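You operate a simulated robot arm through the tools that you are given. There is no shell and no other tool.

You run a simulated two-armed robot. Do the job below in one go: nothing can be reset, and whatever is moved stays where it is left.

TASK
Oil the middle of the clamped block, then drill it at mark 1.
Fine: dip the orange brush in the oil cup and put it back; switch off afterwards and leave the slide at the mark. Set down upright: orange brush. A coat counts when it lies all over at full strength: go over it till it gets no stronger.

It is judged by the outcome, as a careful person would: the job done as asked, and still so three seconds after it is handed in. It fails if anything else is knocked over, pushed out of place, dropped, spilled or broken.

THE ROBOT
Two 7-joint arms with fingered hands on one trunk that stands fixed in place. Base frame: the origin is at the foot of the trunk, x ahead of it, y to its left, z up. Lengths are in cm, angles in degrees, forces in N, time in s.
The left shoulder is at [2.4, 12.5, 135.3], the right one opposite. With the tool pointing down near the work surface each hand reaches from about 10 to 60 cm from the base axis, measured 20 degrees to its own side. Payload 4 kg a hand.
The tool frame of a hand sits at the grasp point between the pads (the TCP): z along the fingers, y along the line on which they close. The tips reach 2.9 cm beyond it. The gripper opens to 10 cm. The gripper's body begins 3.4 cm behind the TCP. The gripper is a hand of 5 fingers: y runs from the thumb to the fingers, the wrist lies at [-1.5, -10.5, -17.7] in the tool frame, and closing takes about 1.5 s.
Orientation is told as [roll, pitch, yaw] about the base's x, y, z axes, in that order, counted from this pose: with the fingers straight down and the wrist toward the robot, the tool's x, y and z point along [0, 1, 0], [1, 0, 0] and [0, 0, -1] of the base frame.

THE INTERFACE
- The arms move only by the tool step_arm. It takes "left_deltas", "right_deltas" or both (then of equal length, played together; a hand with none holds still); each is a list of rows, each a list of 2 entries, a list of its own where there are three numbers: the shift along the base's x, y, z in units of 50 mm (1.0 is 50 mm), then the turn, a rotation vector about the base's x, y, z in units of 6 degrees (1.0 is 6 degrees). In form: [[[x, y, z], [ax, ay, az]], ...]. A call has 1 to 20 rows; each row shifts and turns the commanded pose from where the row before left it. "left_jaw" and "right_jaw" are, for a hand that has rows, the opening in per cent of the stroke, from 0 (shut) to 100 (fully open), set as the call begins (left out, the last holds). A call with a number of a shift or a turn outside -1 to 1 is refused whole. A row lasts 0.2 s, in which the tool goes at most 5 cm and 8.6 degrees; a call with a longer step from one row to the next is refused whole, and so is a gripper value outside its range. Where a pose cannot be reached the arm comes as near as it can. A force on the tool above 40 N (or 10 N above the force at the start of the call, whichever is more), or a blocked arm, ends the call early, and 0.2 s more pass. Each finger travels about 4.5 cm/s and halts on what it meets, pressing with about 30 N; the grip force reading is that of the motor and also rises with nothing between the fingers. The clock runs only during rows and for 0.2 s after the last one: add rows that do not move to give the fingers time. It gives the time, the measured TCP pose, the force on the tool (base axes), the opening and the grip force at its end, in the units of the frame above (readings bear some noise), with the torque about the TCP (base axes, N m) and any sound that the robot's microphone picked up.
- Cameras (640 x 400 px; columns grow to the right, rows downward): "scene" is now at [11.54, -3.33, 148.56]; the picture's right is [-0.37, -0.93, 0.00], its down [-0.49, 0.20, -0.85] and it looks along [0.79, -0.32, -0.53] (base axes); focal length 214 px, centre (320, 200). "left" rides on the left gripper at [-6.5, -8.6, -12.1] in its tool frame; the picture's right is [-0.76, -0.31, 0.58], its down [0.59, -0.70, 0.40] and it looks along [0.28, 0.64, 0.71] (tool axes); focal length 247 px, centre (320, 200). "right" rides on the right gripper at [6.6, -8.6, -12.1] in its tool frame; the picture's right is [-0.76, 0.31, -0.58], its down [-0.59, -0.70, 0.40] and it looks along [-0.28, 0.64, 0.71] (tool axes); focal length 247 px, centre (320, 200). There is no depth. A picture from a camera that has moved, and an enlarged one, comes with that camera's place and axes in the base frame and with its lens.
- get_image(camera): a new picture of that camera. No time passes.
- raise_lower(by): slides the trunk up (or, below 0, down) by that many cm; the arms and the scene camera ride with it, the base frame stays. It gives what a move gives, with no picture.
- finger_targets(index, middle, ring, little, thumb_bend, thumb_turn, hand): sets how far each is bent, from 0 (flat) to 1 (curled in); at 0.3 the hand is open as for a grip, at 0.7 the pads meet at the TCP. One left out holds its place. A second passes; each finger stops where it meets its share of the squeeze, and holds until it gets a number again. A gripper value or a shape takes the hand back. It gives what a move gives, with no picture; readings hold the bend of each and the force on index, middle, ring, little, thumb and palm. thumb_turn goes from beside the hand (0) to across from the fingers (1), as for a grip.
- set_grasp(shape, hand): the hand has 5 fingers and takes this shape, open, in about a second: jaw (thumb against the fingers, like two jaws); tri (thumb and two fingers); tip (a fingertip pinch); poke (one finger out to press); point (the index stretched); flat (the hand flat); cup (the hand cupped); fist (a fist). The gripper value then closes the fingers along that shape, each until it touches; the sizes above hold for jaw. It gives what a move gives, with no picture.
- pan_tilt(pan, tilt): turns the head with the scene camera to pan (to the left, within 80 degrees either way) and tilt (down, from -29 to 69), counted from straight ahead of the robot. It gives what a move gives.
- zoom(camera, box): a new picture of the part [left, top, right, bottom] of that camera's present view, enlarged. No time passes.
- finish_job(): hands the job in; it is judged then, once.

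Nothing tells you positions but the pictures and the camera data. Unless the task says otherwise, let go and move clear before handing in.

The tools are called by a JSON object that holds its "fn" and its "kwargs". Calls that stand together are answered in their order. step_arm: Moves the arms, as the interface text tells. Its arguments: {"type":"object","properties":{"left_deltas":{"type":"array","items":{"type":"array"}},"left_jaw":{"type":"number"},"right_deltas":{"type":"array","items":{"type":"array"}},"right_jaw":{"type":"number"}},"required":[]} The other tools are called the same way: raise_lower (by) slides the trunk up or down; set_grasp (shape, hand) gives the hand a shape; finger_targets (index, middle, ring, little, thumb_bend, thumb_turn, hand) moves the fingers one by one; pan_tilt (pan, tilt) turns the head that bears the scene camera; get_image (camera) takes a picture; zoom (camera, box) takes an enlarged picture of a part of a camera's view; finish_job () hands the job in.

At the start:

```text
t: 0.0
left_position: [45.25, 1.7, 147.0]
left_tool_rot: [0.0, 0.1, 0.1]
left_ft_force: [-1.0, -0.2, 0.3]
left_torque: [0.04, -0.01, 0.02]
left_width: 9.98
left_grip_force: 0.0
left_shape: jaw
left_bend: [0.3, 0.3, 0.3, 0.3, 0.3, 0.98]
left_finger forces: [0.1, 0.1, 0.0, 0.0, 0.0, 0.0]
right_position: [45.12, -41.54, 142.45]
right_tool_rot: [0.0, 0.1, 0.0]
right_ft_force: [0.4, -0.1, 0.2]
right_torque: [0.03, 0.0, 0.01]
right_width: 9.98
right_grip_force: 0.0
right_shape: jaw
right_bend: [0.3, 0.3, 0.3, 0.3, 0.3, 0.98]
right_finger forces: [0.0, 0.1, 0.0, 0.0, 0.0, 0.1]
trunk travel left (down, up): [-55.0, 19.7]
head pan, tilt: [-21.7, 31.8]
```

scene: 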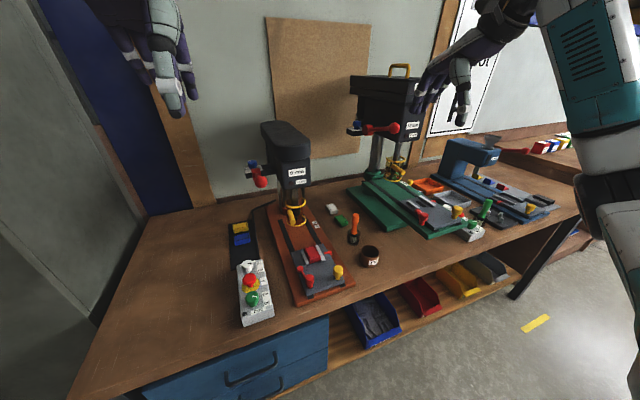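
right: 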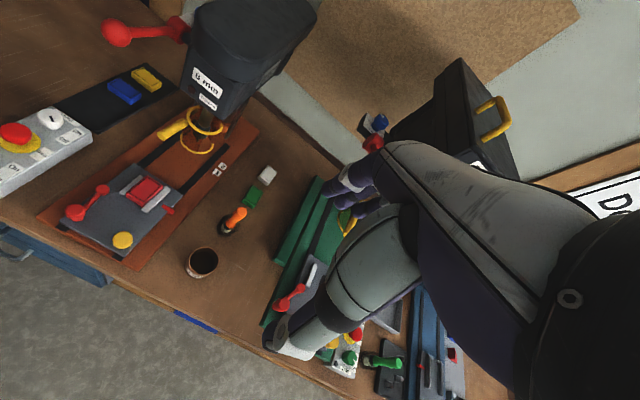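
left: 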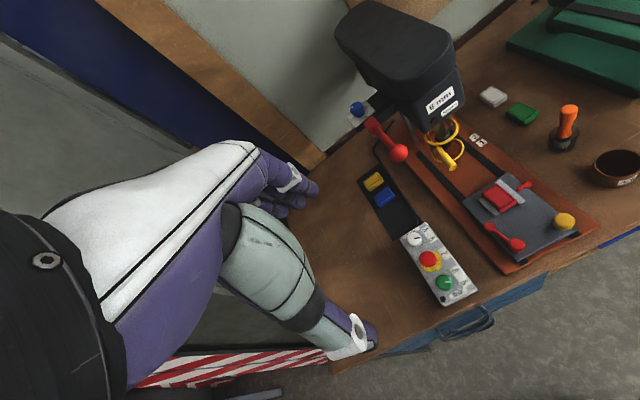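

I see a workbench with a small drill press (orange base) at the left, its clamped red block on a grey slide, a control box, an orange brush standing in a holder, and an oil cup. I'll zoom in to read the details before moving.

{"fn": "zoom", "kwargs": {"camera": "scene", "box": [220, 180, 400, 330]}}

{"fn": "zoom", "kwargs": {"camera": "left", "box": [340, 60, 640, 320]}}

{"fn": "zoom", "kwargs": {"camera": "right", "box": [0, 0, 320, 300]}}

{"fn": "zoom", "kwargs": {"camera": "scene", "box": [230, 110, 340, 240]}}

```text
2.67 times, centred on (310, 255) of scene
camera zoom: at [11.54, -3.33, 148.56], right [-0.37, -0.93, 0.0], down [-0.49, 0.2, -0.85], along [0.79, -0.32, -0.53], focal length 572 px, centre (347, 53)
```

zoom: 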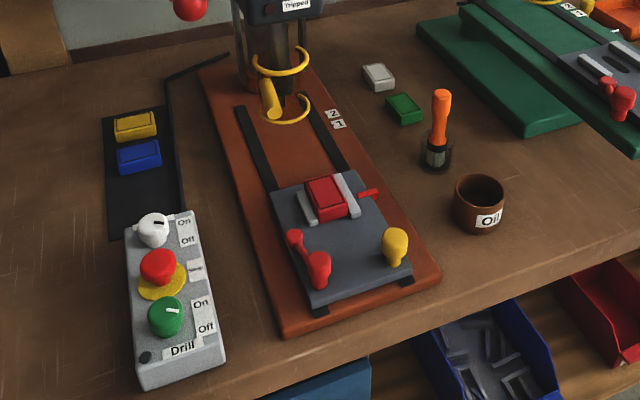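

```text
1.54 times, centred on (490, 190) of left
camera zoom: at [36.55, -4.92, 159.04], right [-0.31, -0.76, -0.58], down [-0.7, 0.59, -0.4], along [0.64, 0.28, -0.71], focal length 380 px, centre (58, 215)
```

zoom: 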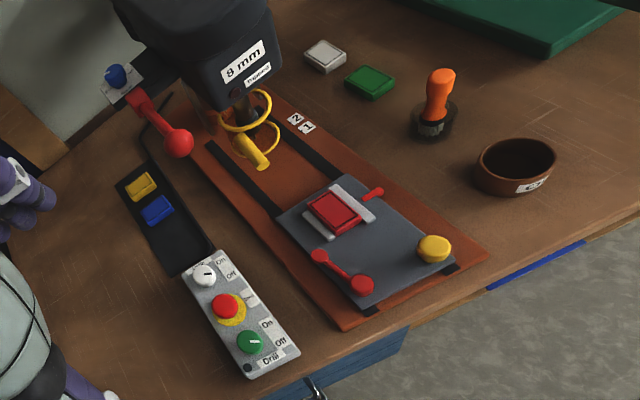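

```text
1.33 times, centred on (160, 150) of right
camera zoom: at [36.7, -34.87, 154.37], right [0.31, -0.76, 0.58], down [-0.7, -0.59, -0.4], along [0.64, -0.28, -0.71], focal length 329 px, centre (533, 267)
```

zoom: 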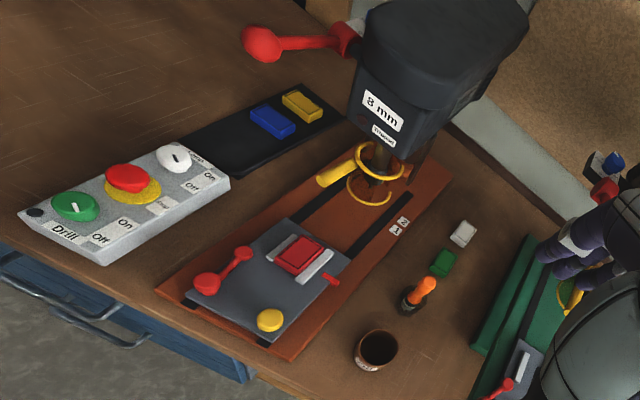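

```text
3.08 times, centred on (285, 175) of scene
camera zoom: at [11.54, -3.33, 148.56], right [-0.37, -0.93, 0.0], down [-0.49, 0.2, -0.85], along [0.79, -0.32, -0.53], focal length 660 px, centre (428, 277)
```

zoom: 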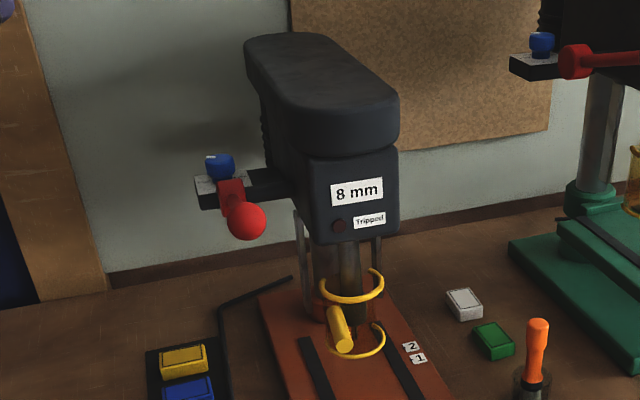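

The station has a control box, an 8 mm drill with a "Tripped" lamp, a yellow guard, a red feed lever and a slide with clamp. I'll zoom further to understand each control.

{"fn": "zoom", "kwargs": {"camera": "scene", "box": [230, 250, 290, 330]}}

{"fn": "zoom", "kwargs": {"camera": "scene", "box": [280, 230, 360, 300]}}

{"fn": "zoom", "kwargs": {"camera": "scene", "box": [240, 150, 330, 230]}}

{"fn": "zoom", "kwargs": {"camera": "left", "box": [340, 80, 480, 180]}}

{"fn": "zoom", "kwargs": {"camera": "left", "box": [470, 160, 600, 270]}}

{"fn": "zoom", "kwargs": {"camera": "left", "box": [350, 160, 490, 310]}}

{"fn": "zoom", "kwargs": {"camera": "scene", "box": [320, 190, 400, 280]}}

{"fn": "zoom", "kwargs": {"camera": "right", "box": [90, 60, 270, 180]}}

```text
5.00 times, centred on (260, 290) of scene
camera zoom: at [11.54, -3.33, 148.56], right [-0.37, -0.93, 0.0], down [-0.49, 0.2, -0.85], along [0.79, -0.32, -0.53], focal length 1072 px, centre (620, -250)
```

zoom: 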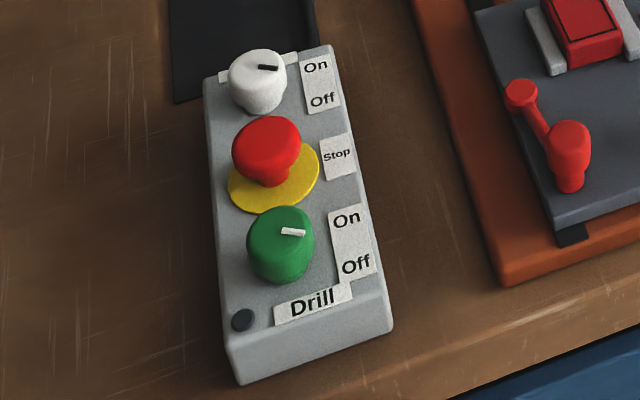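

```text
5.71 times, centred on (320, 265) of scene
camera zoom: at [11.54, -3.33, 148.56], right [-0.37, -0.93, 0.0], down [-0.49, 0.2, -0.85], along [0.79, -0.32, -0.53], focal length 1226 px, centre (320, -171)
```

zoom: 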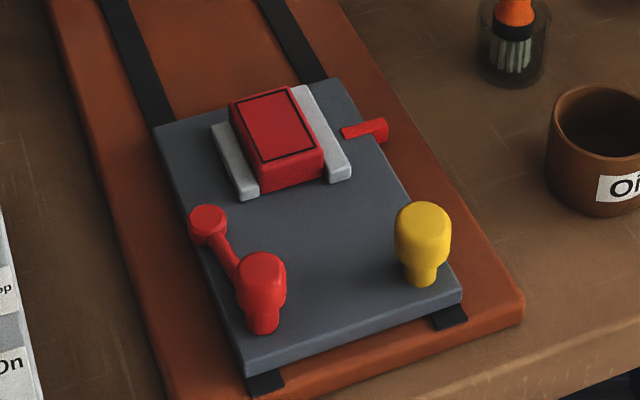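

```text
5.00 times, centred on (285, 190) of scene
camera zoom: at [11.54, -3.33, 148.56], right [-0.37, -0.93, 0.0], down [-0.49, 0.2, -0.85], along [0.79, -0.32, -0.53], focal length 1072 px, centre (495, 250)
```

zoom: 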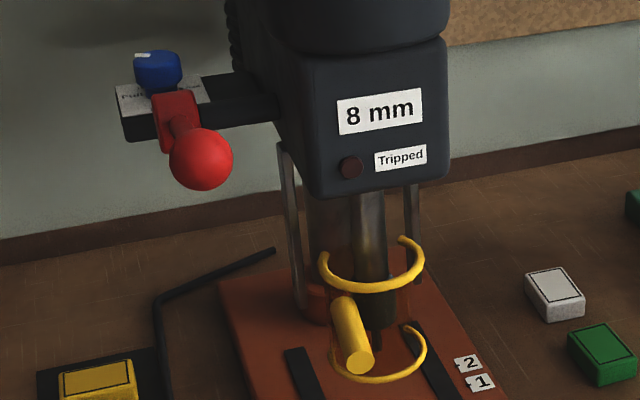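

```text
4.00 times, centred on (410, 130) of left
camera zoom: at [36.55, -4.92, 159.04], right [-0.31, -0.76, -0.58], down [-0.7, 0.59, -0.4], along [0.64, 0.28, -0.71], focal length 988 px, centre (-40, 480)
```

zoom: 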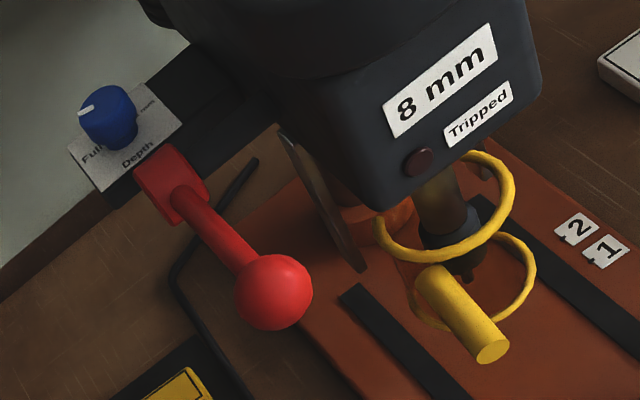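

```text
3.64 times, centred on (535, 215) of left
camera zoom: at [36.55, -4.92, 159.04], right [-0.31, -0.76, -0.58], down [-0.7, 0.59, -0.4], along [0.64, 0.28, -0.71], focal length 898 px, centre (-462, 146)
```

zoom: 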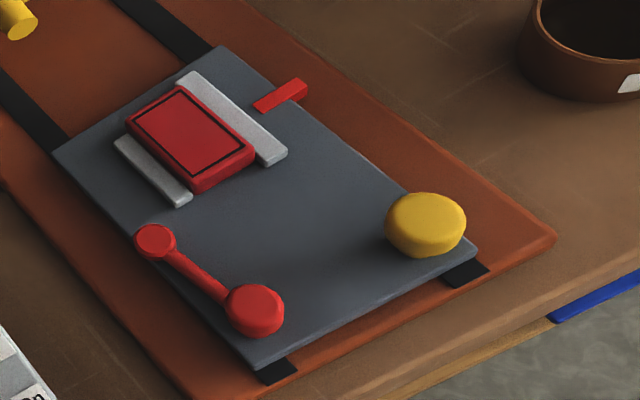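

```text
2.67 times, centred on (420, 235) of left
camera zoom: at [36.55, -4.92, 159.04], right [-0.31, -0.76, -0.58], down [-0.7, 0.59, -0.4], along [0.64, 0.28, -0.71], focal length 659 px, centre (53, 107)
```

zoom: 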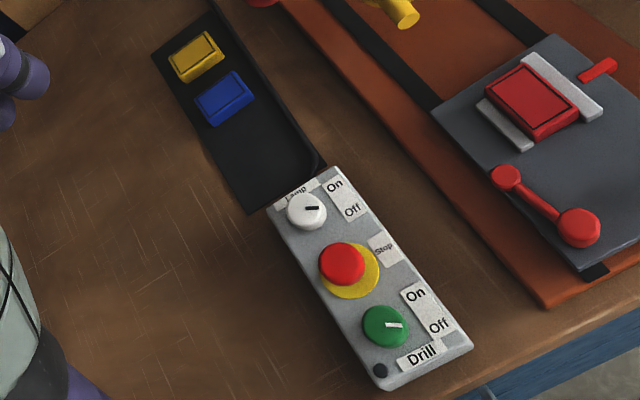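

```text
4.44 times, centred on (360, 235) of scene
camera zoom: at [11.54, -3.33, 148.56], right [-0.37, -0.93, 0.0], down [-0.49, 0.2, -0.85], along [0.79, -0.32, -0.53], focal length 953 px, centre (142, 44)
```

zoom: 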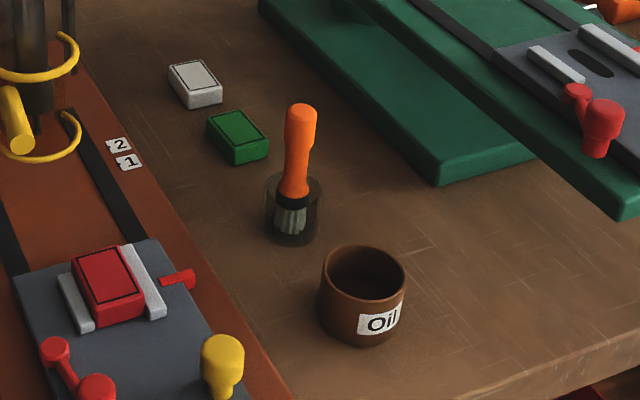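

```text
3.33 times, centred on (180, 120) of right
camera zoom: at [36.7, -34.87, 154.37], right [0.31, -0.76, 0.58], down [-0.7, -0.59, -0.4], along [0.64, -0.28, -0.71], focal length 823 px, centre (787, 467)
```

zoom: 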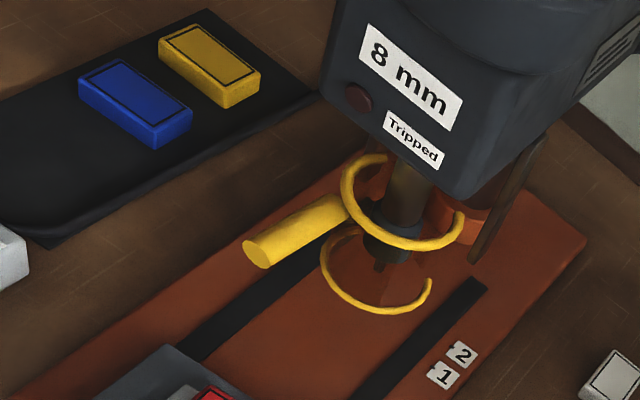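

The block top sits around (60, -20, 97), the oil cup rim near (54, -38, 95.5), the brush handle top near (64.5, -38.6, 104). I need the small labels read, so I zoom closer.

{"fn": "zoom", "kwargs": {"camera": "left", "box": [395, 215, 485, 310]}}

{"fn": "zoom", "kwargs": {"camera": "left", "box": [340, 95, 400, 140]}}

{"fn": "zoom", "kwargs": {"camera": "scene", "box": [240, 155, 275, 180]}}

{"fn": "zoom", "kwargs": {"camera": "right", "box": [0, 90, 110, 200]}}

{"fn": "zoom", "kwargs": {"camera": "scene", "box": [340, 60, 560, 250]}}

{"fn": "zoom", "kwargs": {"camera": "right", "box": [50, 160, 200, 260]}}

```text
4.21 times, centred on (440, 262) of left
camera zoom: at [36.55, -4.92, 159.04], right [-0.31, -0.76, -0.58], down [-0.7, 0.59, -0.4], along [0.64, 0.28, -0.71], focal length 1040 px, centre (-185, -63)
```

zoom: 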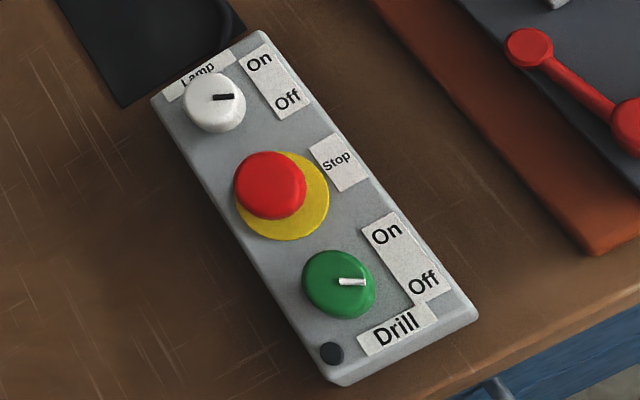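

```text
8.89 times, centred on (370, 118) of left
camera zoom: at [36.55, -4.92, 159.04], right [-0.31, -0.76, -0.58], down [-0.7, 0.59, -0.4], along [0.64, 0.28, -0.71], focal length 2195 px, centre (-124, 933)
```

zoom: 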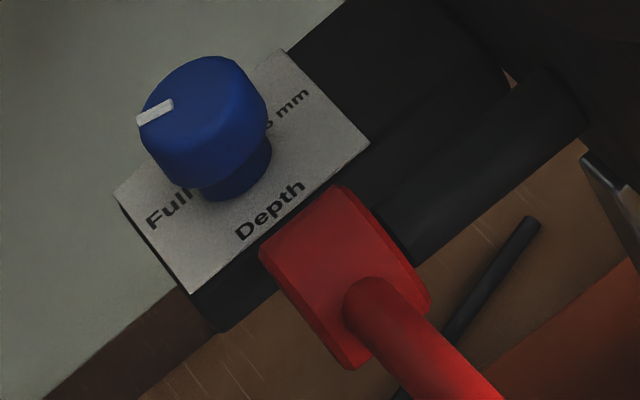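

```text
16.00 times, centred on (258, 168) of scene
camera zoom: at [11.54, -3.33, 148.56], right [-0.37, -0.93, 0.0], down [-0.49, 0.2, -0.85], along [0.79, -0.32, -0.53], focal length 3432 px, centre (1320, 720)
```

zoom: 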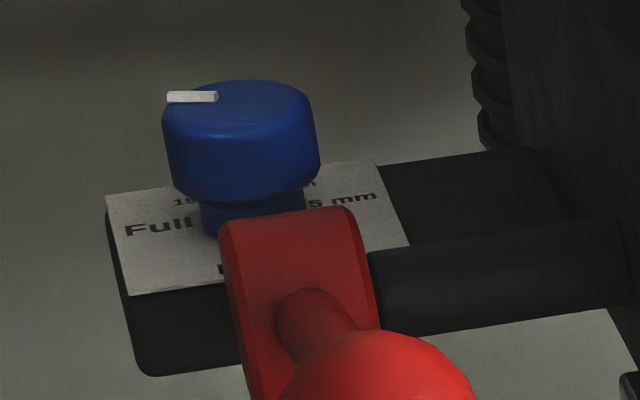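

```text
3.64 times, centred on (55, 145) of right
camera zoom: at [36.7, -34.87, 154.37], right [0.31, -0.76, 0.58], down [-0.7, -0.59, -0.4], along [0.64, -0.28, -0.71], focal length 898 px, centre (1284, 400)
```

zoom: 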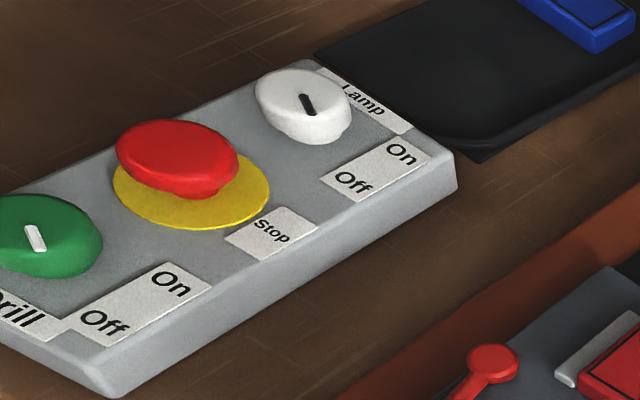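

```text
2.11 times, centred on (450, 155) of scene
camera zoom: at [11.54, -3.33, 148.56], right [-0.37, -0.93, 0.0], down [-0.49, 0.2, -0.85], along [0.79, -0.32, -0.53], focal length 452 px, centre (46, 295)
```

zoom: 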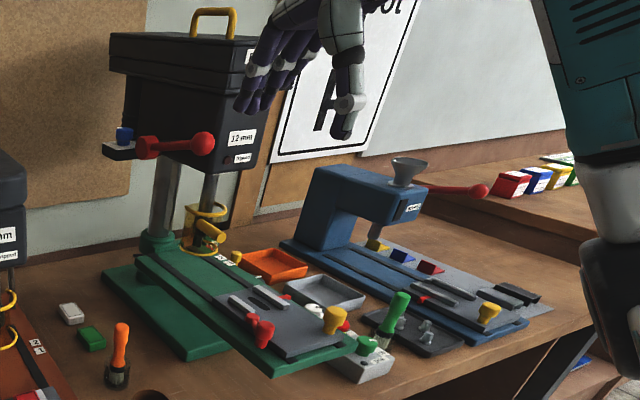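

```text
4.00 times, centred on (125, 210) of right
camera zoom: at [36.7, -34.87, 154.37], right [0.31, -0.76, 0.58], down [-0.7, -0.59, -0.4], along [0.64, -0.28, -0.71], focal length 988 px, centre (1100, 160)
```

zoom: 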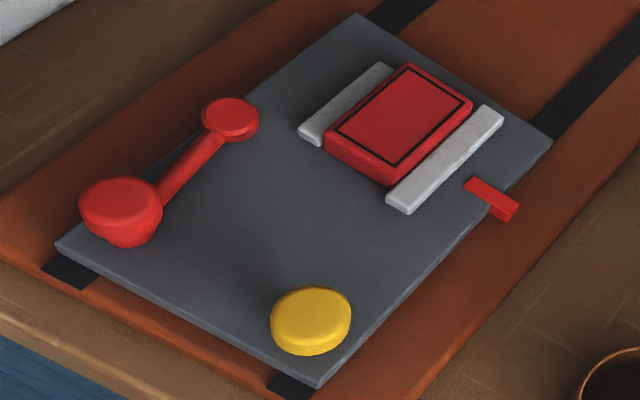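

The drill and lamp knobs both point at Off, depth is at Full, and the drill bit is near (77, -20, 99), with mark 1 near x≈75.6 and the slide's red pointer near x≈59.6. I'll lower the trunk a bit to bring the shoulders to a good working height and look again.

{"fn": "raise_lower", "kwargs": {"by": -15}}

{"fn": "get_image", "kwargs": {"camera": "scene"}}

{"fn": "get_image", "kwargs": {"camera": "left"}}

{"fn": "get_image", "kwargs": {"camera": "right"}}

```text
t: 1.8
left_position: [45.09, 1.61, 131.98]
left_tool_rot: [-0.2, -0.1, 0.1]
left_ft_force: [-0.2, -0.5, -0.2]
left_torque: [-0.01, 0.02, 0.01]
left_width: 9.99
left_grip_force: 0.1
left_shape: jaw
left_bend: [0.3, 0.3, 0.3, 0.3, 0.3, 0.98]
left_finger forces: [0.1, 0.0, 0.1, 0.1, 0.1, 0.0]
right_position: [45.03, -41.48, 127.51]
right_tool_rot: [0.0, 0.0, 0.0]
right_ft_force: [-0.5, -0.5, -0.1]
right_torque: [-0.03, -0.01, 0.02]
right_width: 9.97
right_grip_force: 0.0
right_shape: jaw
right_bend: [0.3, 0.3, 0.3, 0.3, 0.3, 0.98]
right_finger forces: [0.2, 0.0, 0.0, 0.0, 0.1, 0.0]
trunk travel left (down, up): [-40.0, 34.7]
head pan, tilt: [-21.7, 31.8]
```

```text
taken
camera scene: at [13.19, -3.33, 133.44], right [-0.37, -0.93, 0.0], down [-0.49, 0.2, -0.85], along [0.79, -0.32, -0.53], focal length 214 px, centre (320, 200)
```

scene: 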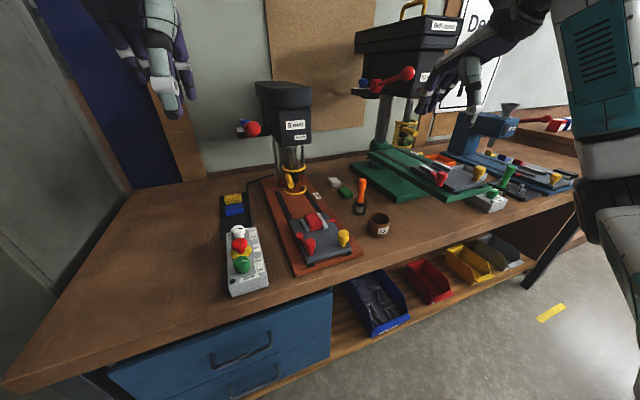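

```text
taken
camera left: at [36.5, -4.91, 144.08], right [-0.31, -0.76, -0.58], down [-0.7, 0.59, -0.4], along [0.64, 0.28, -0.71], focal length 247 px, centre (320, 200)
```

left: 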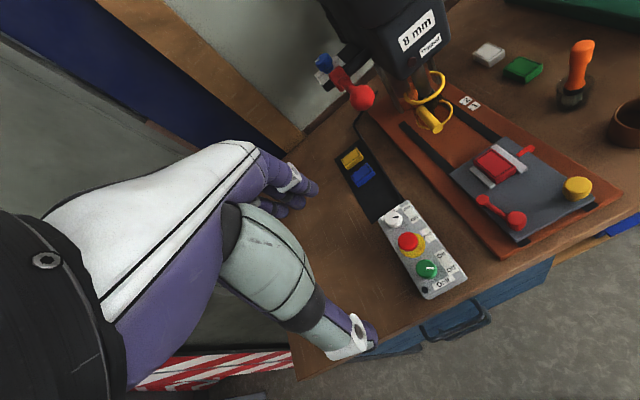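

```text
taken
camera right: at [36.64, -34.88, 139.41], right [0.31, -0.76, 0.58], down [-0.7, -0.59, -0.4], along [0.64, -0.28, -0.71], focal length 247 px, centre (320, 200)
```

right: 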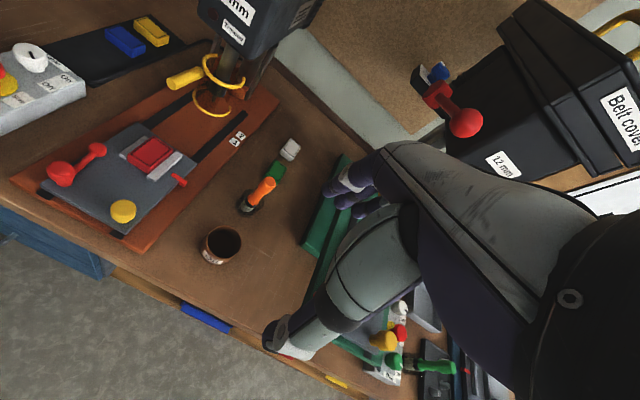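

The trunk is lowered. I zoom on the guard/chuck and the brush holder from the new viewpoints.

{"fn": "zoom", "kwargs": {"camera": "left", "box": [380, 60, 500, 150]}}

{"fn": "zoom", "kwargs": {"camera": "right", "box": [150, 30, 290, 150]}}

{"fn": "zoom", "kwargs": {"camera": "scene", "box": [260, 130, 340, 210]}}

{"fn": "zoom", "kwargs": {"camera": "right", "box": [190, 150, 310, 280]}}

{"fn": "zoom", "kwargs": {"camera": "scene", "box": [280, 170, 410, 280]}}

```text
4.44 times, centred on (440, 105) of left
camera zoom: at [36.5, -4.91, 144.08], right [-0.31, -0.76, -0.58], down [-0.7, 0.59, -0.4], along [0.64, 0.28, -0.71], focal length 1098 px, centre (-213, 622)
```

zoom: 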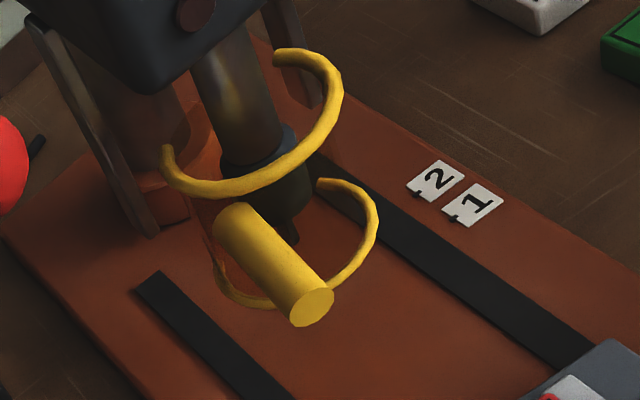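

```text
3.33 times, centred on (220, 90) of right
camera zoom: at [36.64, -34.88, 139.41], right [0.31, -0.76, 0.58], down [-0.7, -0.59, -0.4], along [0.64, -0.28, -0.71], focal length 823 px, centre (653, 567)
```

zoom: 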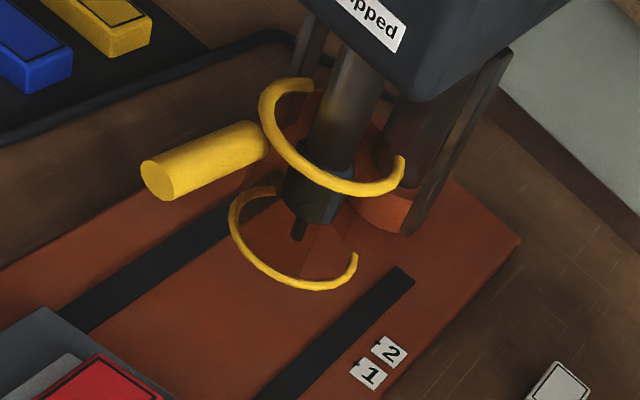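

```text
5.00 times, centred on (300, 170) of scene
camera zoom: at [13.19, -3.33, 133.44], right [-0.37, -0.93, 0.0], down [-0.49, 0.2, -0.85], along [0.79, -0.32, -0.53], focal length 1072 px, centre (420, 350)
```

zoom: 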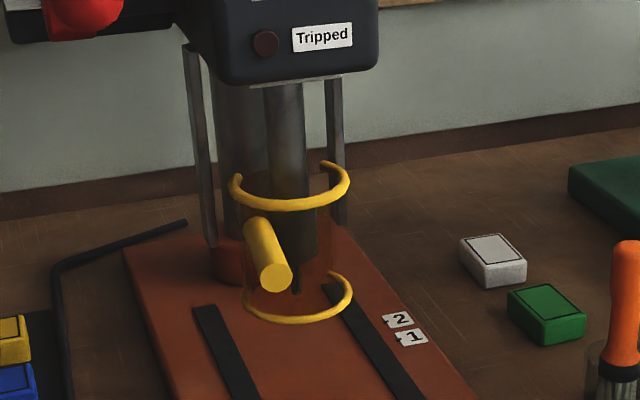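

```text
3.08 times, centred on (250, 215) of right
camera zoom: at [36.64, -34.88, 139.41], right [0.31, -0.76, 0.58], down [-0.7, -0.59, -0.4], along [0.64, -0.28, -0.71], focal length 760 px, centre (535, 154)
```

zoom: 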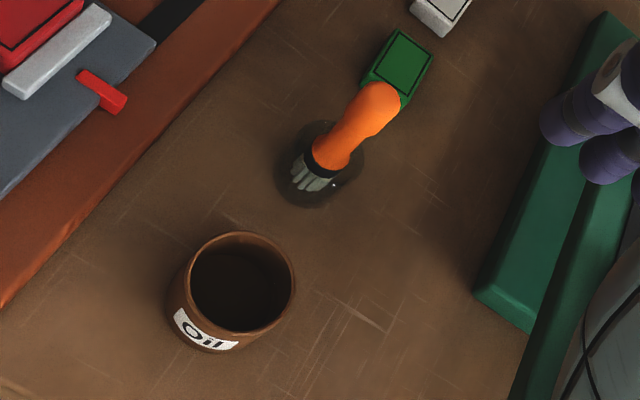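

```text
3.64 times, centred on (345, 225) of scene
camera zoom: at [13.19, -3.33, 133.44], right [-0.37, -0.93, 0.0], down [-0.49, 0.2, -0.85], along [0.79, -0.32, -0.53], focal length 780 px, centre (229, 109)
```

zoom: 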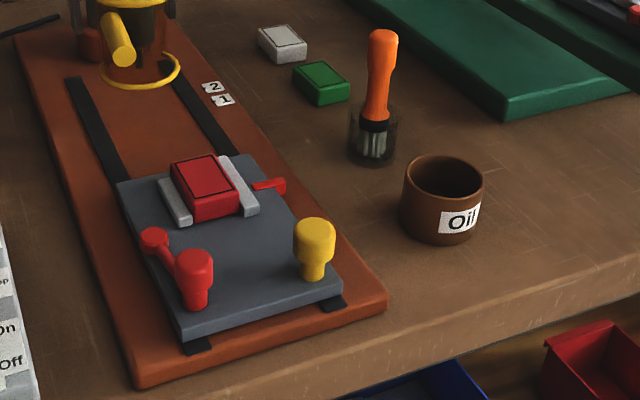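

The guard already wraps the front of the chuck (its opening faces the column), lower ring about z≈97.5. First the oiling: I move the right hand above the orange brush (about 64.8, -38.8), staying well clear above it.

{"fn": "step_arm", "kwargs": {"right_deltas": [[[0.4, 0.05, -0.2], [0, 0, 0]], [[0.5, 0.07, -0.3], [0, 0, 0]], [[0.5, 0.07, -0.3], [0, 0, 0]], [[0.5, 0.07, -0.3], [0, 0, 0]], [[0.5, 0.07, -0.3], [0, 0, 0]], [[0.5, 0.07, -0.3], [0, 0, 0]], [[0.5, 0.07, -0.3], [0, 0, 0]], [[0.4, 0.06, -0.3], [0, 0, 0]], [[0.15, 0.0, -0.1], [0, 0, 0]], [[0, 0, 0], [0, 0, 0]]], "right_jaw": 100}}

{"fn": "get_image", "kwargs": {"camera": "right"}}

{"fn": "get_image", "kwargs": {"camera": "scene"}}

{"fn": "get_image", "kwargs": {"camera": "left"}}

```text
t: 4.0
left_position: [45.12, 1.72, 132.0]
left_tool_rot: [0.0, 0.0, 0.2]
left_ft_force: [0.6, -0.8, -0.7]
left_torque: [0.02, -0.01, 0.0]
left_width: 10.0
left_grip_force: 0.2
left_shape: jaw
left_bend: [0.3, 0.3, 0.3, 0.3, 0.3, 0.98]
left_finger forces: [0.1, 0.0, 0.1, 0.0, 0.0, 0.0]
right_position: [64.91, -38.91, 115.37]
right_tool_rot: [-0.1, 0.0, 0.1]
right_ft_force: [0.7, -0.2, 1.2]
right_torque: [-0.02, 0.03, -0.04]
right_width: 10.01
right_grip_force: 0.1
right_shape: jaw
right_bend: [0.3, 0.3, 0.3, 0.3, 0.3, 0.98]
right_finger forces: [0.1, 0.0, 0.0, 0.0, 0.0, 0.1]
trunk travel left (down, up): [-40.0, 34.7]
head pan, tilt: [-21.7, 31.8]
```

```text
taken
camera right: at [56.47, -32.29, 127.31], right [0.31, -0.76, 0.58], down [-0.7, -0.59, -0.4], along [0.64, -0.28, -0.71], focal length 247 px, centre (320, 200)
```

right: 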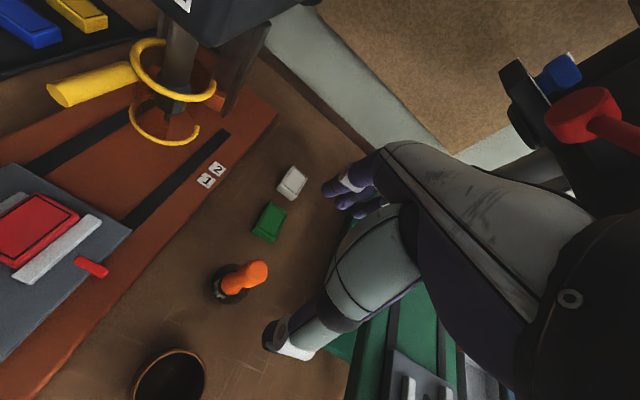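

```text
taken
camera scene: at [13.23, -3.33, 133.42], right [-0.37, -0.93, 0.0], down [-0.49, 0.2, -0.85], along [0.79, -0.32, -0.53], focal length 214 px, centre (320, 200)
```

scene: 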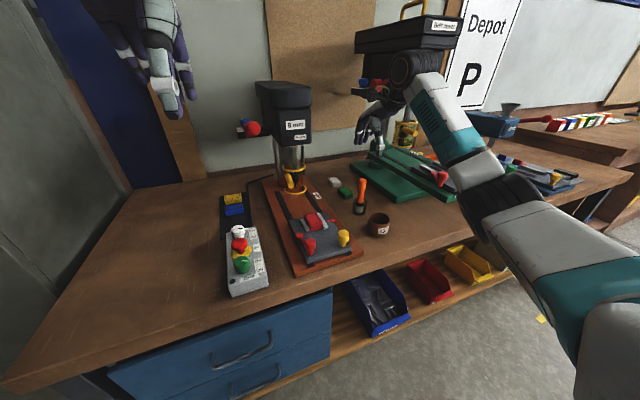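

```text
taken
camera left: at [36.55, -4.92, 144.04], right [-0.31, -0.76, -0.58], down [-0.7, 0.59, -0.4], along [0.64, 0.28, -0.71], focal length 247 px, centre (320, 200)
```

left: 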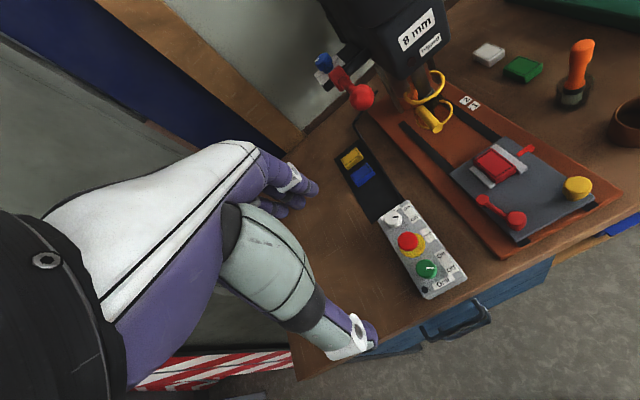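

The right hand reached above the brush with no trouble. I zoom in to line the hand up precisely over the handle.

{"fn": "zoom", "kwargs": {"camera": "right", "box": [180, 230, 300, 320]}}

{"fn": "zoom", "kwargs": {"camera": "right", "box": [80, 230, 400, 400]}}

{"fn": "zoom", "kwargs": {"camera": "scene", "box": [330, 90, 430, 250]}}

{"fn": "zoom", "kwargs": {"camera": "left", "box": [530, 20, 640, 150]}}

```text
4.44 times, centred on (240, 275) of right
camera zoom: at [56.47, -32.29, 127.31], right [0.31, -0.76, 0.58], down [-0.7, -0.59, -0.4], along [0.64, -0.28, -0.71], focal length 1098 px, centre (676, -133)
```

zoom: 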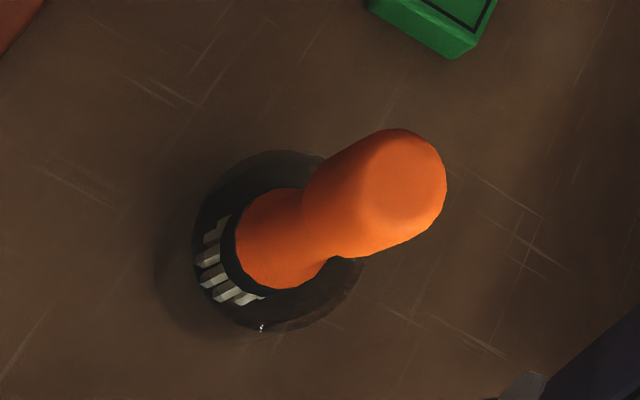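

```text
2.00 times, centred on (240, 315) of right
camera zoom: at [56.47, -32.29, 127.31], right [0.31, -0.76, 0.58], down [-0.7, -0.59, -0.4], along [0.64, -0.28, -0.71], focal length 494 px, centre (480, -30)
```

zoom: 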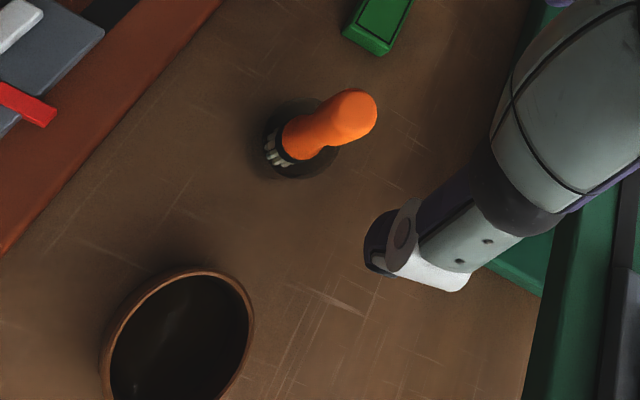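

```text
2.50 times, centred on (380, 170) of scene
camera zoom: at [13.23, -3.33, 133.42], right [-0.37, -0.93, 0.0], down [-0.49, 0.2, -0.85], along [0.79, -0.32, -0.53], focal length 536 px, centre (170, 275)
```

zoom: 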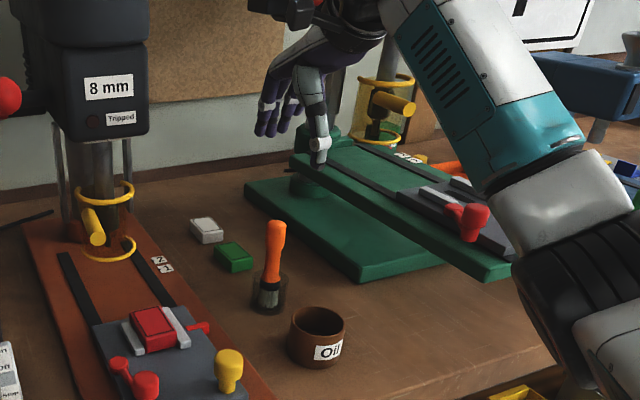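

```text
3.08 times, centred on (585, 85) of left
camera zoom: at [36.55, -4.92, 144.04], right [-0.31, -0.76, -0.58], down [-0.7, 0.59, -0.4], along [0.64, 0.28, -0.71], focal length 760 px, centre (-495, 554)
```

zoom: 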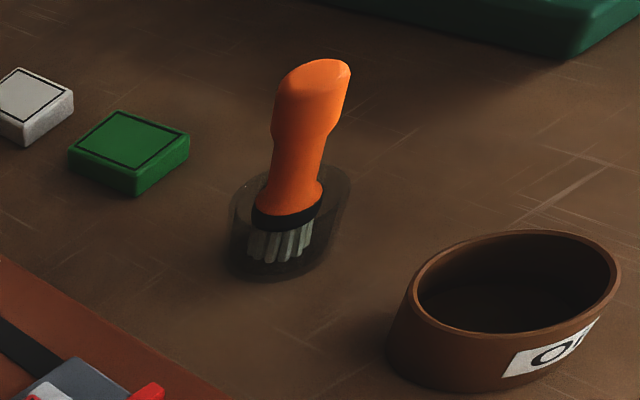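

The brush axis is at about (65.2, -38.8) with its top near z=103.4. I shift slightly and descend so the fingers straddle the handle.

{"fn": "step_arm", "kwargs": {"right_deltas": [[[0.05, 0.02, -0.25], [0, 0, 0]], [[0.01, 0, -0.3], [0, 0, 0]], [[0, 0, -0.3], [0, 0, 0]], [[0, 0, -0.3], [0, 0, 0]], [[0, 0, -0.3], [0, 0, 0]], [[0, 0, -0.3], [0, 0, 0]], [[0, 0, -0.3], [0, 0, 0]], [[0, 0, -0.3], [0, 0, 0]], [[0, 0, -0.3], [0, 0, 0]], [[0, 0, -0.26], [0, 0, 0]], [[0, 0, 0], [0, 0, 0]]], "right_jaw": 100}}

{"fn": "get_image", "kwargs": {"camera": "right"}}

{"fn": "zoom", "kwargs": {"camera": "scene", "box": [310, 130, 430, 250]}}

{"fn": "zoom", "kwargs": {"camera": "left", "box": [500, 0, 640, 150]}}

```text
t: 6.3
left_position: [45.15, 1.72, 131.97]
left_tool_rot: [0.0, 0.0, 0.1]
left_ft_force: [0.2, 0.3, -0.5]
left_torque: [0.0, 0.02, 0.01]
left_width: 9.96
left_grip_force: 0.0
left_shape: jaw
left_bend: [0.3, 0.3, 0.3, 0.3, 0.3, 0.98]
left_finger forces: [0.0, 0.0, 0.0, 0.0, 0.0, 0.0]
right_position: [65.21, -38.64, 100.94]
right_tool_rot: [0.0, 0.0, 0.2]
right_ft_force: [-0.7, 0.4, -0.4]
right_torque: [-0.01, 0.02, -0.02]
right_width: 10.0
right_grip_force: 0.0
right_shape: jaw
right_bend: [0.3, 0.3, 0.3, 0.3, 0.3, 0.98]
right_finger forces: [0.0, 0.0, 0.0, 0.0, 0.0, 0.1]
trunk travel left (down, up): [-40.0, 34.7]
head pan, tilt: [-21.7, 31.8]
```

```text
taken
camera right: at [56.79, -32.04, 112.83], right [0.31, -0.76, 0.58], down [-0.7, -0.59, -0.4], along [0.64, -0.28, -0.71], focal length 247 px, centre (320, 200)
```

right: 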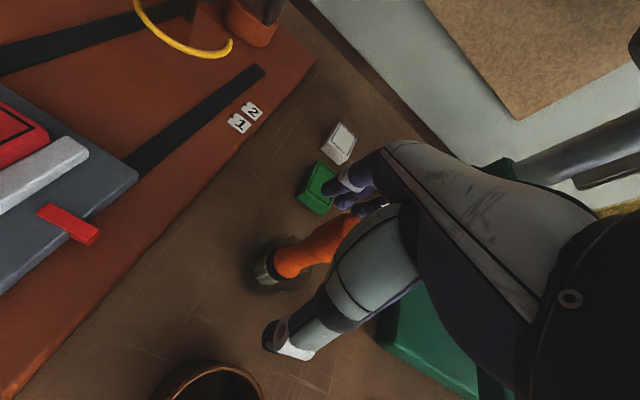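

```text
3.33 times, centred on (370, 190) of scene
camera zoom: at [13.22, -3.32, 133.42], right [-0.37, -0.93, 0.0], down [-0.49, 0.2, -0.85], along [0.79, -0.32, -0.53], focal length 715 px, centre (153, 233)
```

zoom: 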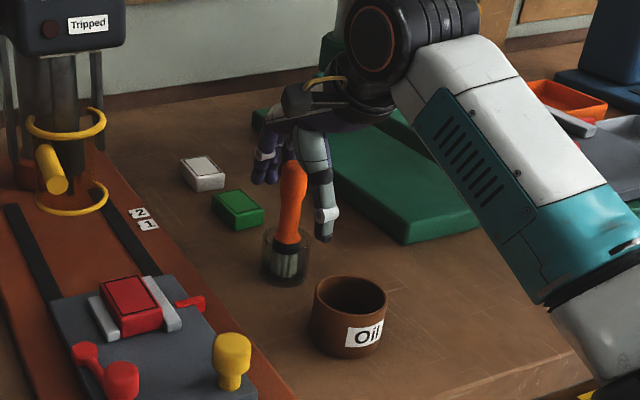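

```text
2.67 times, centred on (570, 75) of left
camera zoom: at [36.54, -4.91, 144.05], right [-0.31, -0.76, -0.58], down [-0.7, 0.59, -0.4], along [0.64, 0.28, -0.71], focal length 659 px, centre (-347, 533)
```

zoom: 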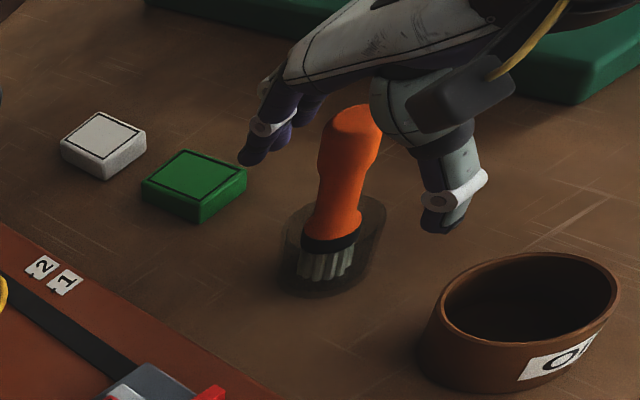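

The handle stands between the thumb and the fingers. I close the hand on it.

{"fn": "step_arm", "kwargs": {"right_deltas": [[[0, 0, 0], [0, 0, 0]], [[0, 0, 0], [0, 0, 0]], [[0, 0, 0], [0, 0, 0]], [[0, 0, 0], [0, 0, 0]], [[0, 0, 0], [0, 0, 0]], [[0, 0, 0], [0, 0, 0]], [[0, 0, 0], [0, 0, 0]], [[0, 0, 0], [0, 0, 0]], [[0, 0, 0], [0, 0, 0]], [[0, 0, 0], [0, 0, 0]]], "right_jaw": 0}}

{"fn": "get_image", "kwargs": {"camera": "right"}}

{"fn": "zoom", "kwargs": {"camera": "left", "box": [500, 0, 640, 150]}}

```text
t: 8.6
left_position: [45.16, 1.7, 132.01]
left_tool_rot: [0.1, 0.0, 0.1]
left_ft_force: [-0.1, 0.1, 0.6]
left_torque: [0.0, 0.0, 0.0]
left_width: 9.98
left_grip_force: 0.1
left_shape: jaw
left_bend: [0.3, 0.3, 0.3, 0.3, 0.3, 0.98]
left_finger forces: [0.0, 0.1, 0.0, 0.0, 0.0, 0.0]
right_position: [65.35, -38.63, 100.8]
right_tool_rot: [-0.1, 0.0, 0.0]
right_ft_force: [0.0, 0.4, -0.2]
right_torque: [0.01, 0.01, -0.04]
right_width: 1.45
right_grip_force: 30.2
right_shape: jaw
right_bend: [0.64, 0.6, 0.69, 0.68, 0.73, 1.0]
right_finger forces: [13.7, 10.2, 0.1, 0.0, 25.2, 0.1]
trunk travel left (down, up): [-40.0, 34.7]
head pan, tilt: [-21.7, 31.8]
```

```text
taken
camera right: at [56.8, -32.04, 112.83], right [0.31, -0.76, 0.58], down [-0.7, -0.59, -0.4], along [0.64, -0.28, -0.71], focal length 247 px, centre (320, 200)
```

right: 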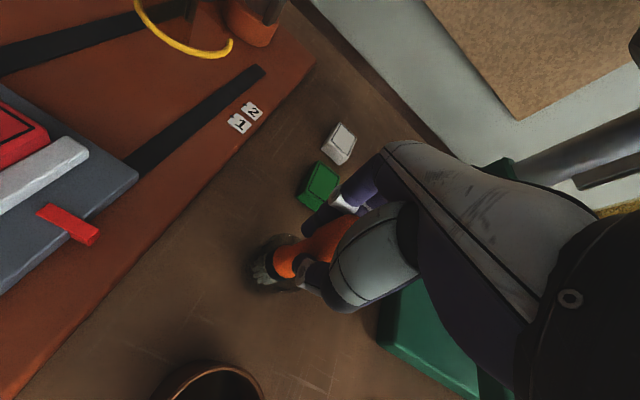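

```text
2.67 times, centred on (570, 75) of left
camera zoom: at [36.55, -4.92, 144.04], right [-0.31, -0.76, -0.58], down [-0.7, 0.59, -0.4], along [0.64, 0.28, -0.71], focal length 659 px, centre (-347, 533)
```

zoom: 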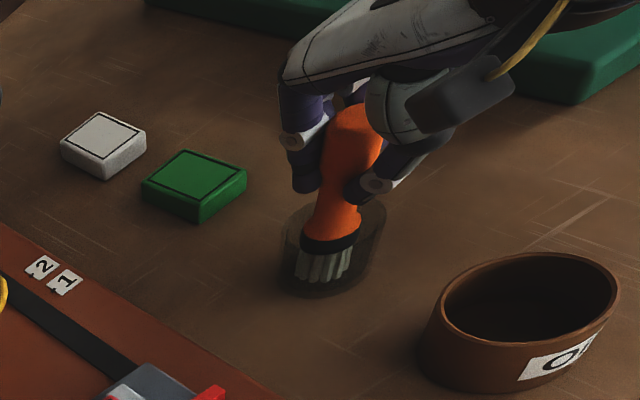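

The brush is gripped by thumb, index and middle at 30 N. I lift it straight up out of its holder.

{"fn": "step_arm", "kwargs": {"right_deltas": [[[0, 0, 0.1], [0, 0, 0]], [[0, 0, 0.2], [0, 0, 0]], [[0, 0, 0.2], [0, 0, 0]], [[0, 0, 0.2], [0, 0, 0]], [[0, 0, 0.2], [0, 0, 0]], [[0, 0, 0.2], [0, 0, 0]], [[0, 0, 0.2], [0, 0, 0]], [[0, 0, 0.2], [0, 0, 0]], [[0, 0, 0.1], [0, 0, 0]], [[0, 0, 0], [0, 0, 0]]]}}

{"fn": "get_image", "kwargs": {"camera": "right"}}

{"fn": "zoom", "kwargs": {"camera": "left", "box": [500, 0, 640, 150]}}

{"fn": "zoom", "kwargs": {"camera": "scene", "box": [310, 130, 430, 250]}}

```text
t: 10.8
left_position: [45.14, 1.62, 131.94]
left_tool_rot: [0.0, 0.0, 0.1]
left_ft_force: [0.2, 0.5, -0.2]
left_torque: [-0.02, -0.03, 0.0]
left_width: 9.96
left_grip_force: 0.1
left_shape: jaw
left_bend: [0.3, 0.3, 0.3, 0.3, 0.3, 0.98]
left_finger forces: [0.1, 0.1, 0.1, 0.0, 0.0, 0.0]
right_position: [65.21, -38.89, 108.91]
right_tool_rot: [0.0, 0.1, 0.0]
right_ft_force: [0.2, -1.3, -0.2]
right_torque: [0.01, 0.0, 0.01]
right_width: 1.46
right_grip_force: 29.8
right_shape: jaw
right_bend: [0.64, 0.6, 0.69, 0.68, 0.73, 1.0]
right_finger forces: [13.8, 10.5, 0.1, 0.0, 25.2, 0.0]
trunk travel left (down, up): [-40.0, 34.7]
head pan, tilt: [-21.7, 31.8]
```

```text
taken
camera right: at [56.77, -32.15, 120.84], right [0.31, -0.76, 0.58], down [-0.7, -0.59, -0.4], along [0.64, -0.28, -0.71], focal length 247 px, centre (320, 200)
```

right: 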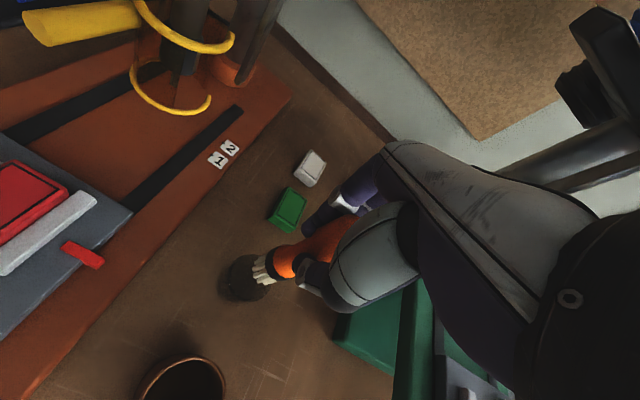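

```text
2.67 times, centred on (570, 75) of left
camera zoom: at [36.55, -4.92, 144.04], right [-0.31, -0.76, -0.58], down [-0.7, 0.59, -0.4], along [0.64, 0.28, -0.71], focal length 659 px, centre (-347, 533)
```

zoom: 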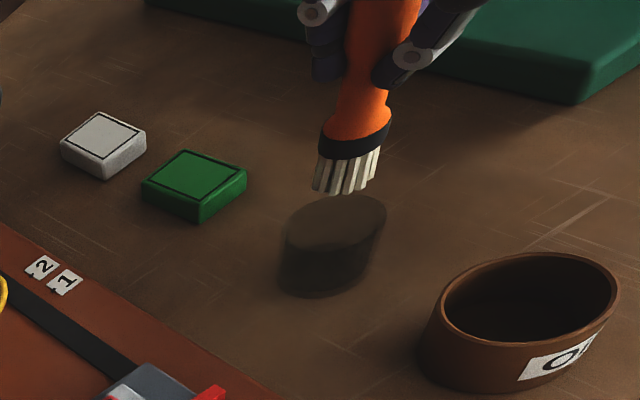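

```text
3.33 times, centred on (370, 190) of scene
camera zoom: at [13.23, -3.33, 133.42], right [-0.37, -0.93, 0.0], down [-0.49, 0.2, -0.85], along [0.79, -0.32, -0.53], focal length 715 px, centre (153, 233)
```

zoom: 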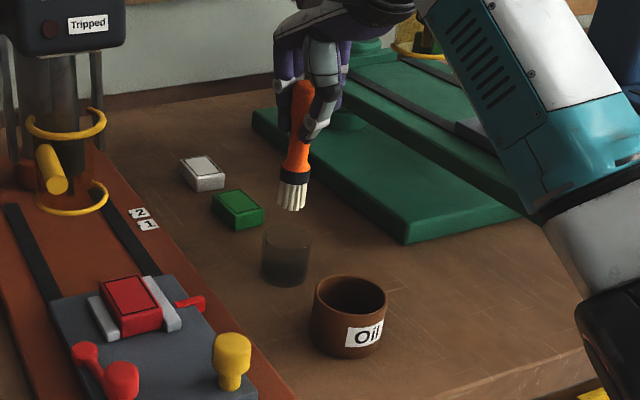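

The brush is out, bristle tip roughly 11 cm below the TCP. Now I carry it over the oil cup at about (54.6, -39).

{"fn": "step_arm", "kwargs": {"right_deltas": [[[-0.15, 0, 0], [0, 0, 0]], [[-0.3, 0, 0], [0, 0, 0]], [[-0.3, -0.02, 0], [0, 0, 0]], [[-0.3, -0.02, 0], [0, 0, 0]], [[-0.3, 0, 0], [0, 0, 0]], [[-0.3, 0, 0], [0, 0, 0]], [[-0.3, 0, 0], [0, 0, 0]], [[-0.15, 0, 0], [0, 0, 0]], [[0, 0, 0], [0, 0, 0]]]}}

{"fn": "get_image", "kwargs": {"camera": "right"}}

{"fn": "zoom", "kwargs": {"camera": "left", "box": [500, 20, 640, 170]}}

{"fn": "zoom", "kwargs": {"camera": "scene", "box": [310, 130, 430, 250]}}

```text
t: 12.8
left_position: [45.07, 1.71, 131.95]
left_tool_rot: [0.1, 0.0, 0.1]
left_ft_force: [0.4, 0.2, -0.2]
left_torque: [-0.03, 0.01, -0.02]
left_width: 9.99
left_grip_force: 0.0
left_shape: jaw
left_bend: [0.3, 0.3, 0.3, 0.3, 0.3, 0.98]
left_finger forces: [0.0, 0.1, 0.0, 0.0, 0.0, 0.0]
right_position: [54.72, -39.0, 108.82]
right_tool_rot: [0.1, 0.1, 0.0]
right_ft_force: [-0.4, 0.0, -0.4]
right_torque: [0.01, 0.05, 0.01]
right_width: 1.45
right_grip_force: 29.7
right_shape: jaw
right_bend: [0.64, 0.6, 0.69, 0.68, 0.73, 1.0]
right_finger forces: [14.0, 10.6, 0.1, 0.1, 25.1, 0.0]
trunk travel left (down, up): [-40.0, 34.7]
head pan, tilt: [-21.7, 31.8]
```

```text
taken
camera right: at [46.33, -32.35, 120.79], right [0.31, -0.76, 0.58], down [-0.7, -0.59, -0.4], along [0.64, -0.28, -0.71], focal length 247 px, centre (320, 200)
```

right: 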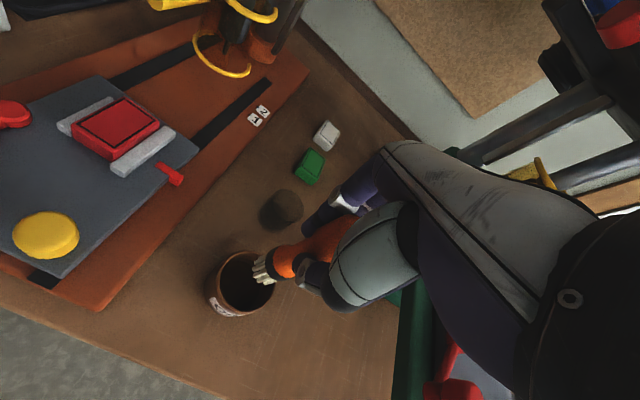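

```text
2.67 times, centred on (570, 95) of left
camera zoom: at [36.55, -4.92, 144.04], right [-0.31, -0.76, -0.58], down [-0.7, 0.59, -0.4], along [0.64, 0.28, -0.71], focal length 659 px, centre (-347, 480)
```

zoom: 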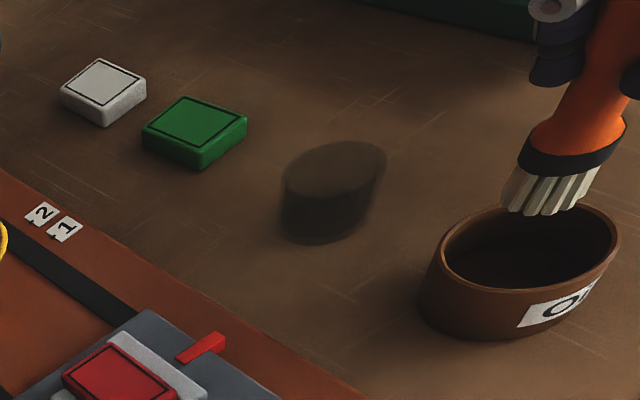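

```text
3.33 times, centred on (370, 190) of scene
camera zoom: at [13.23, -3.33, 133.42], right [-0.37, -0.93, 0.0], down [-0.49, 0.2, -0.85], along [0.79, -0.31, -0.53], focal length 715 px, centre (153, 233)
```

zoom: 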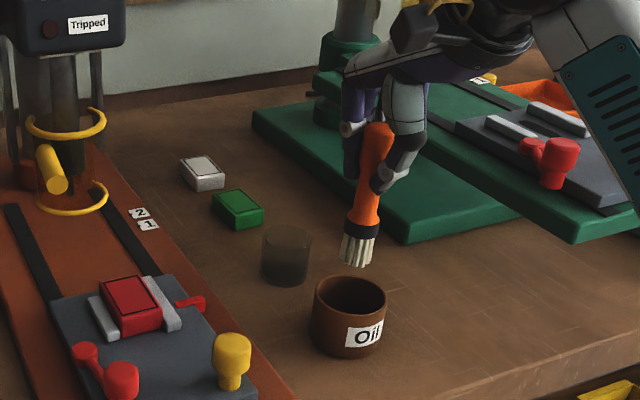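

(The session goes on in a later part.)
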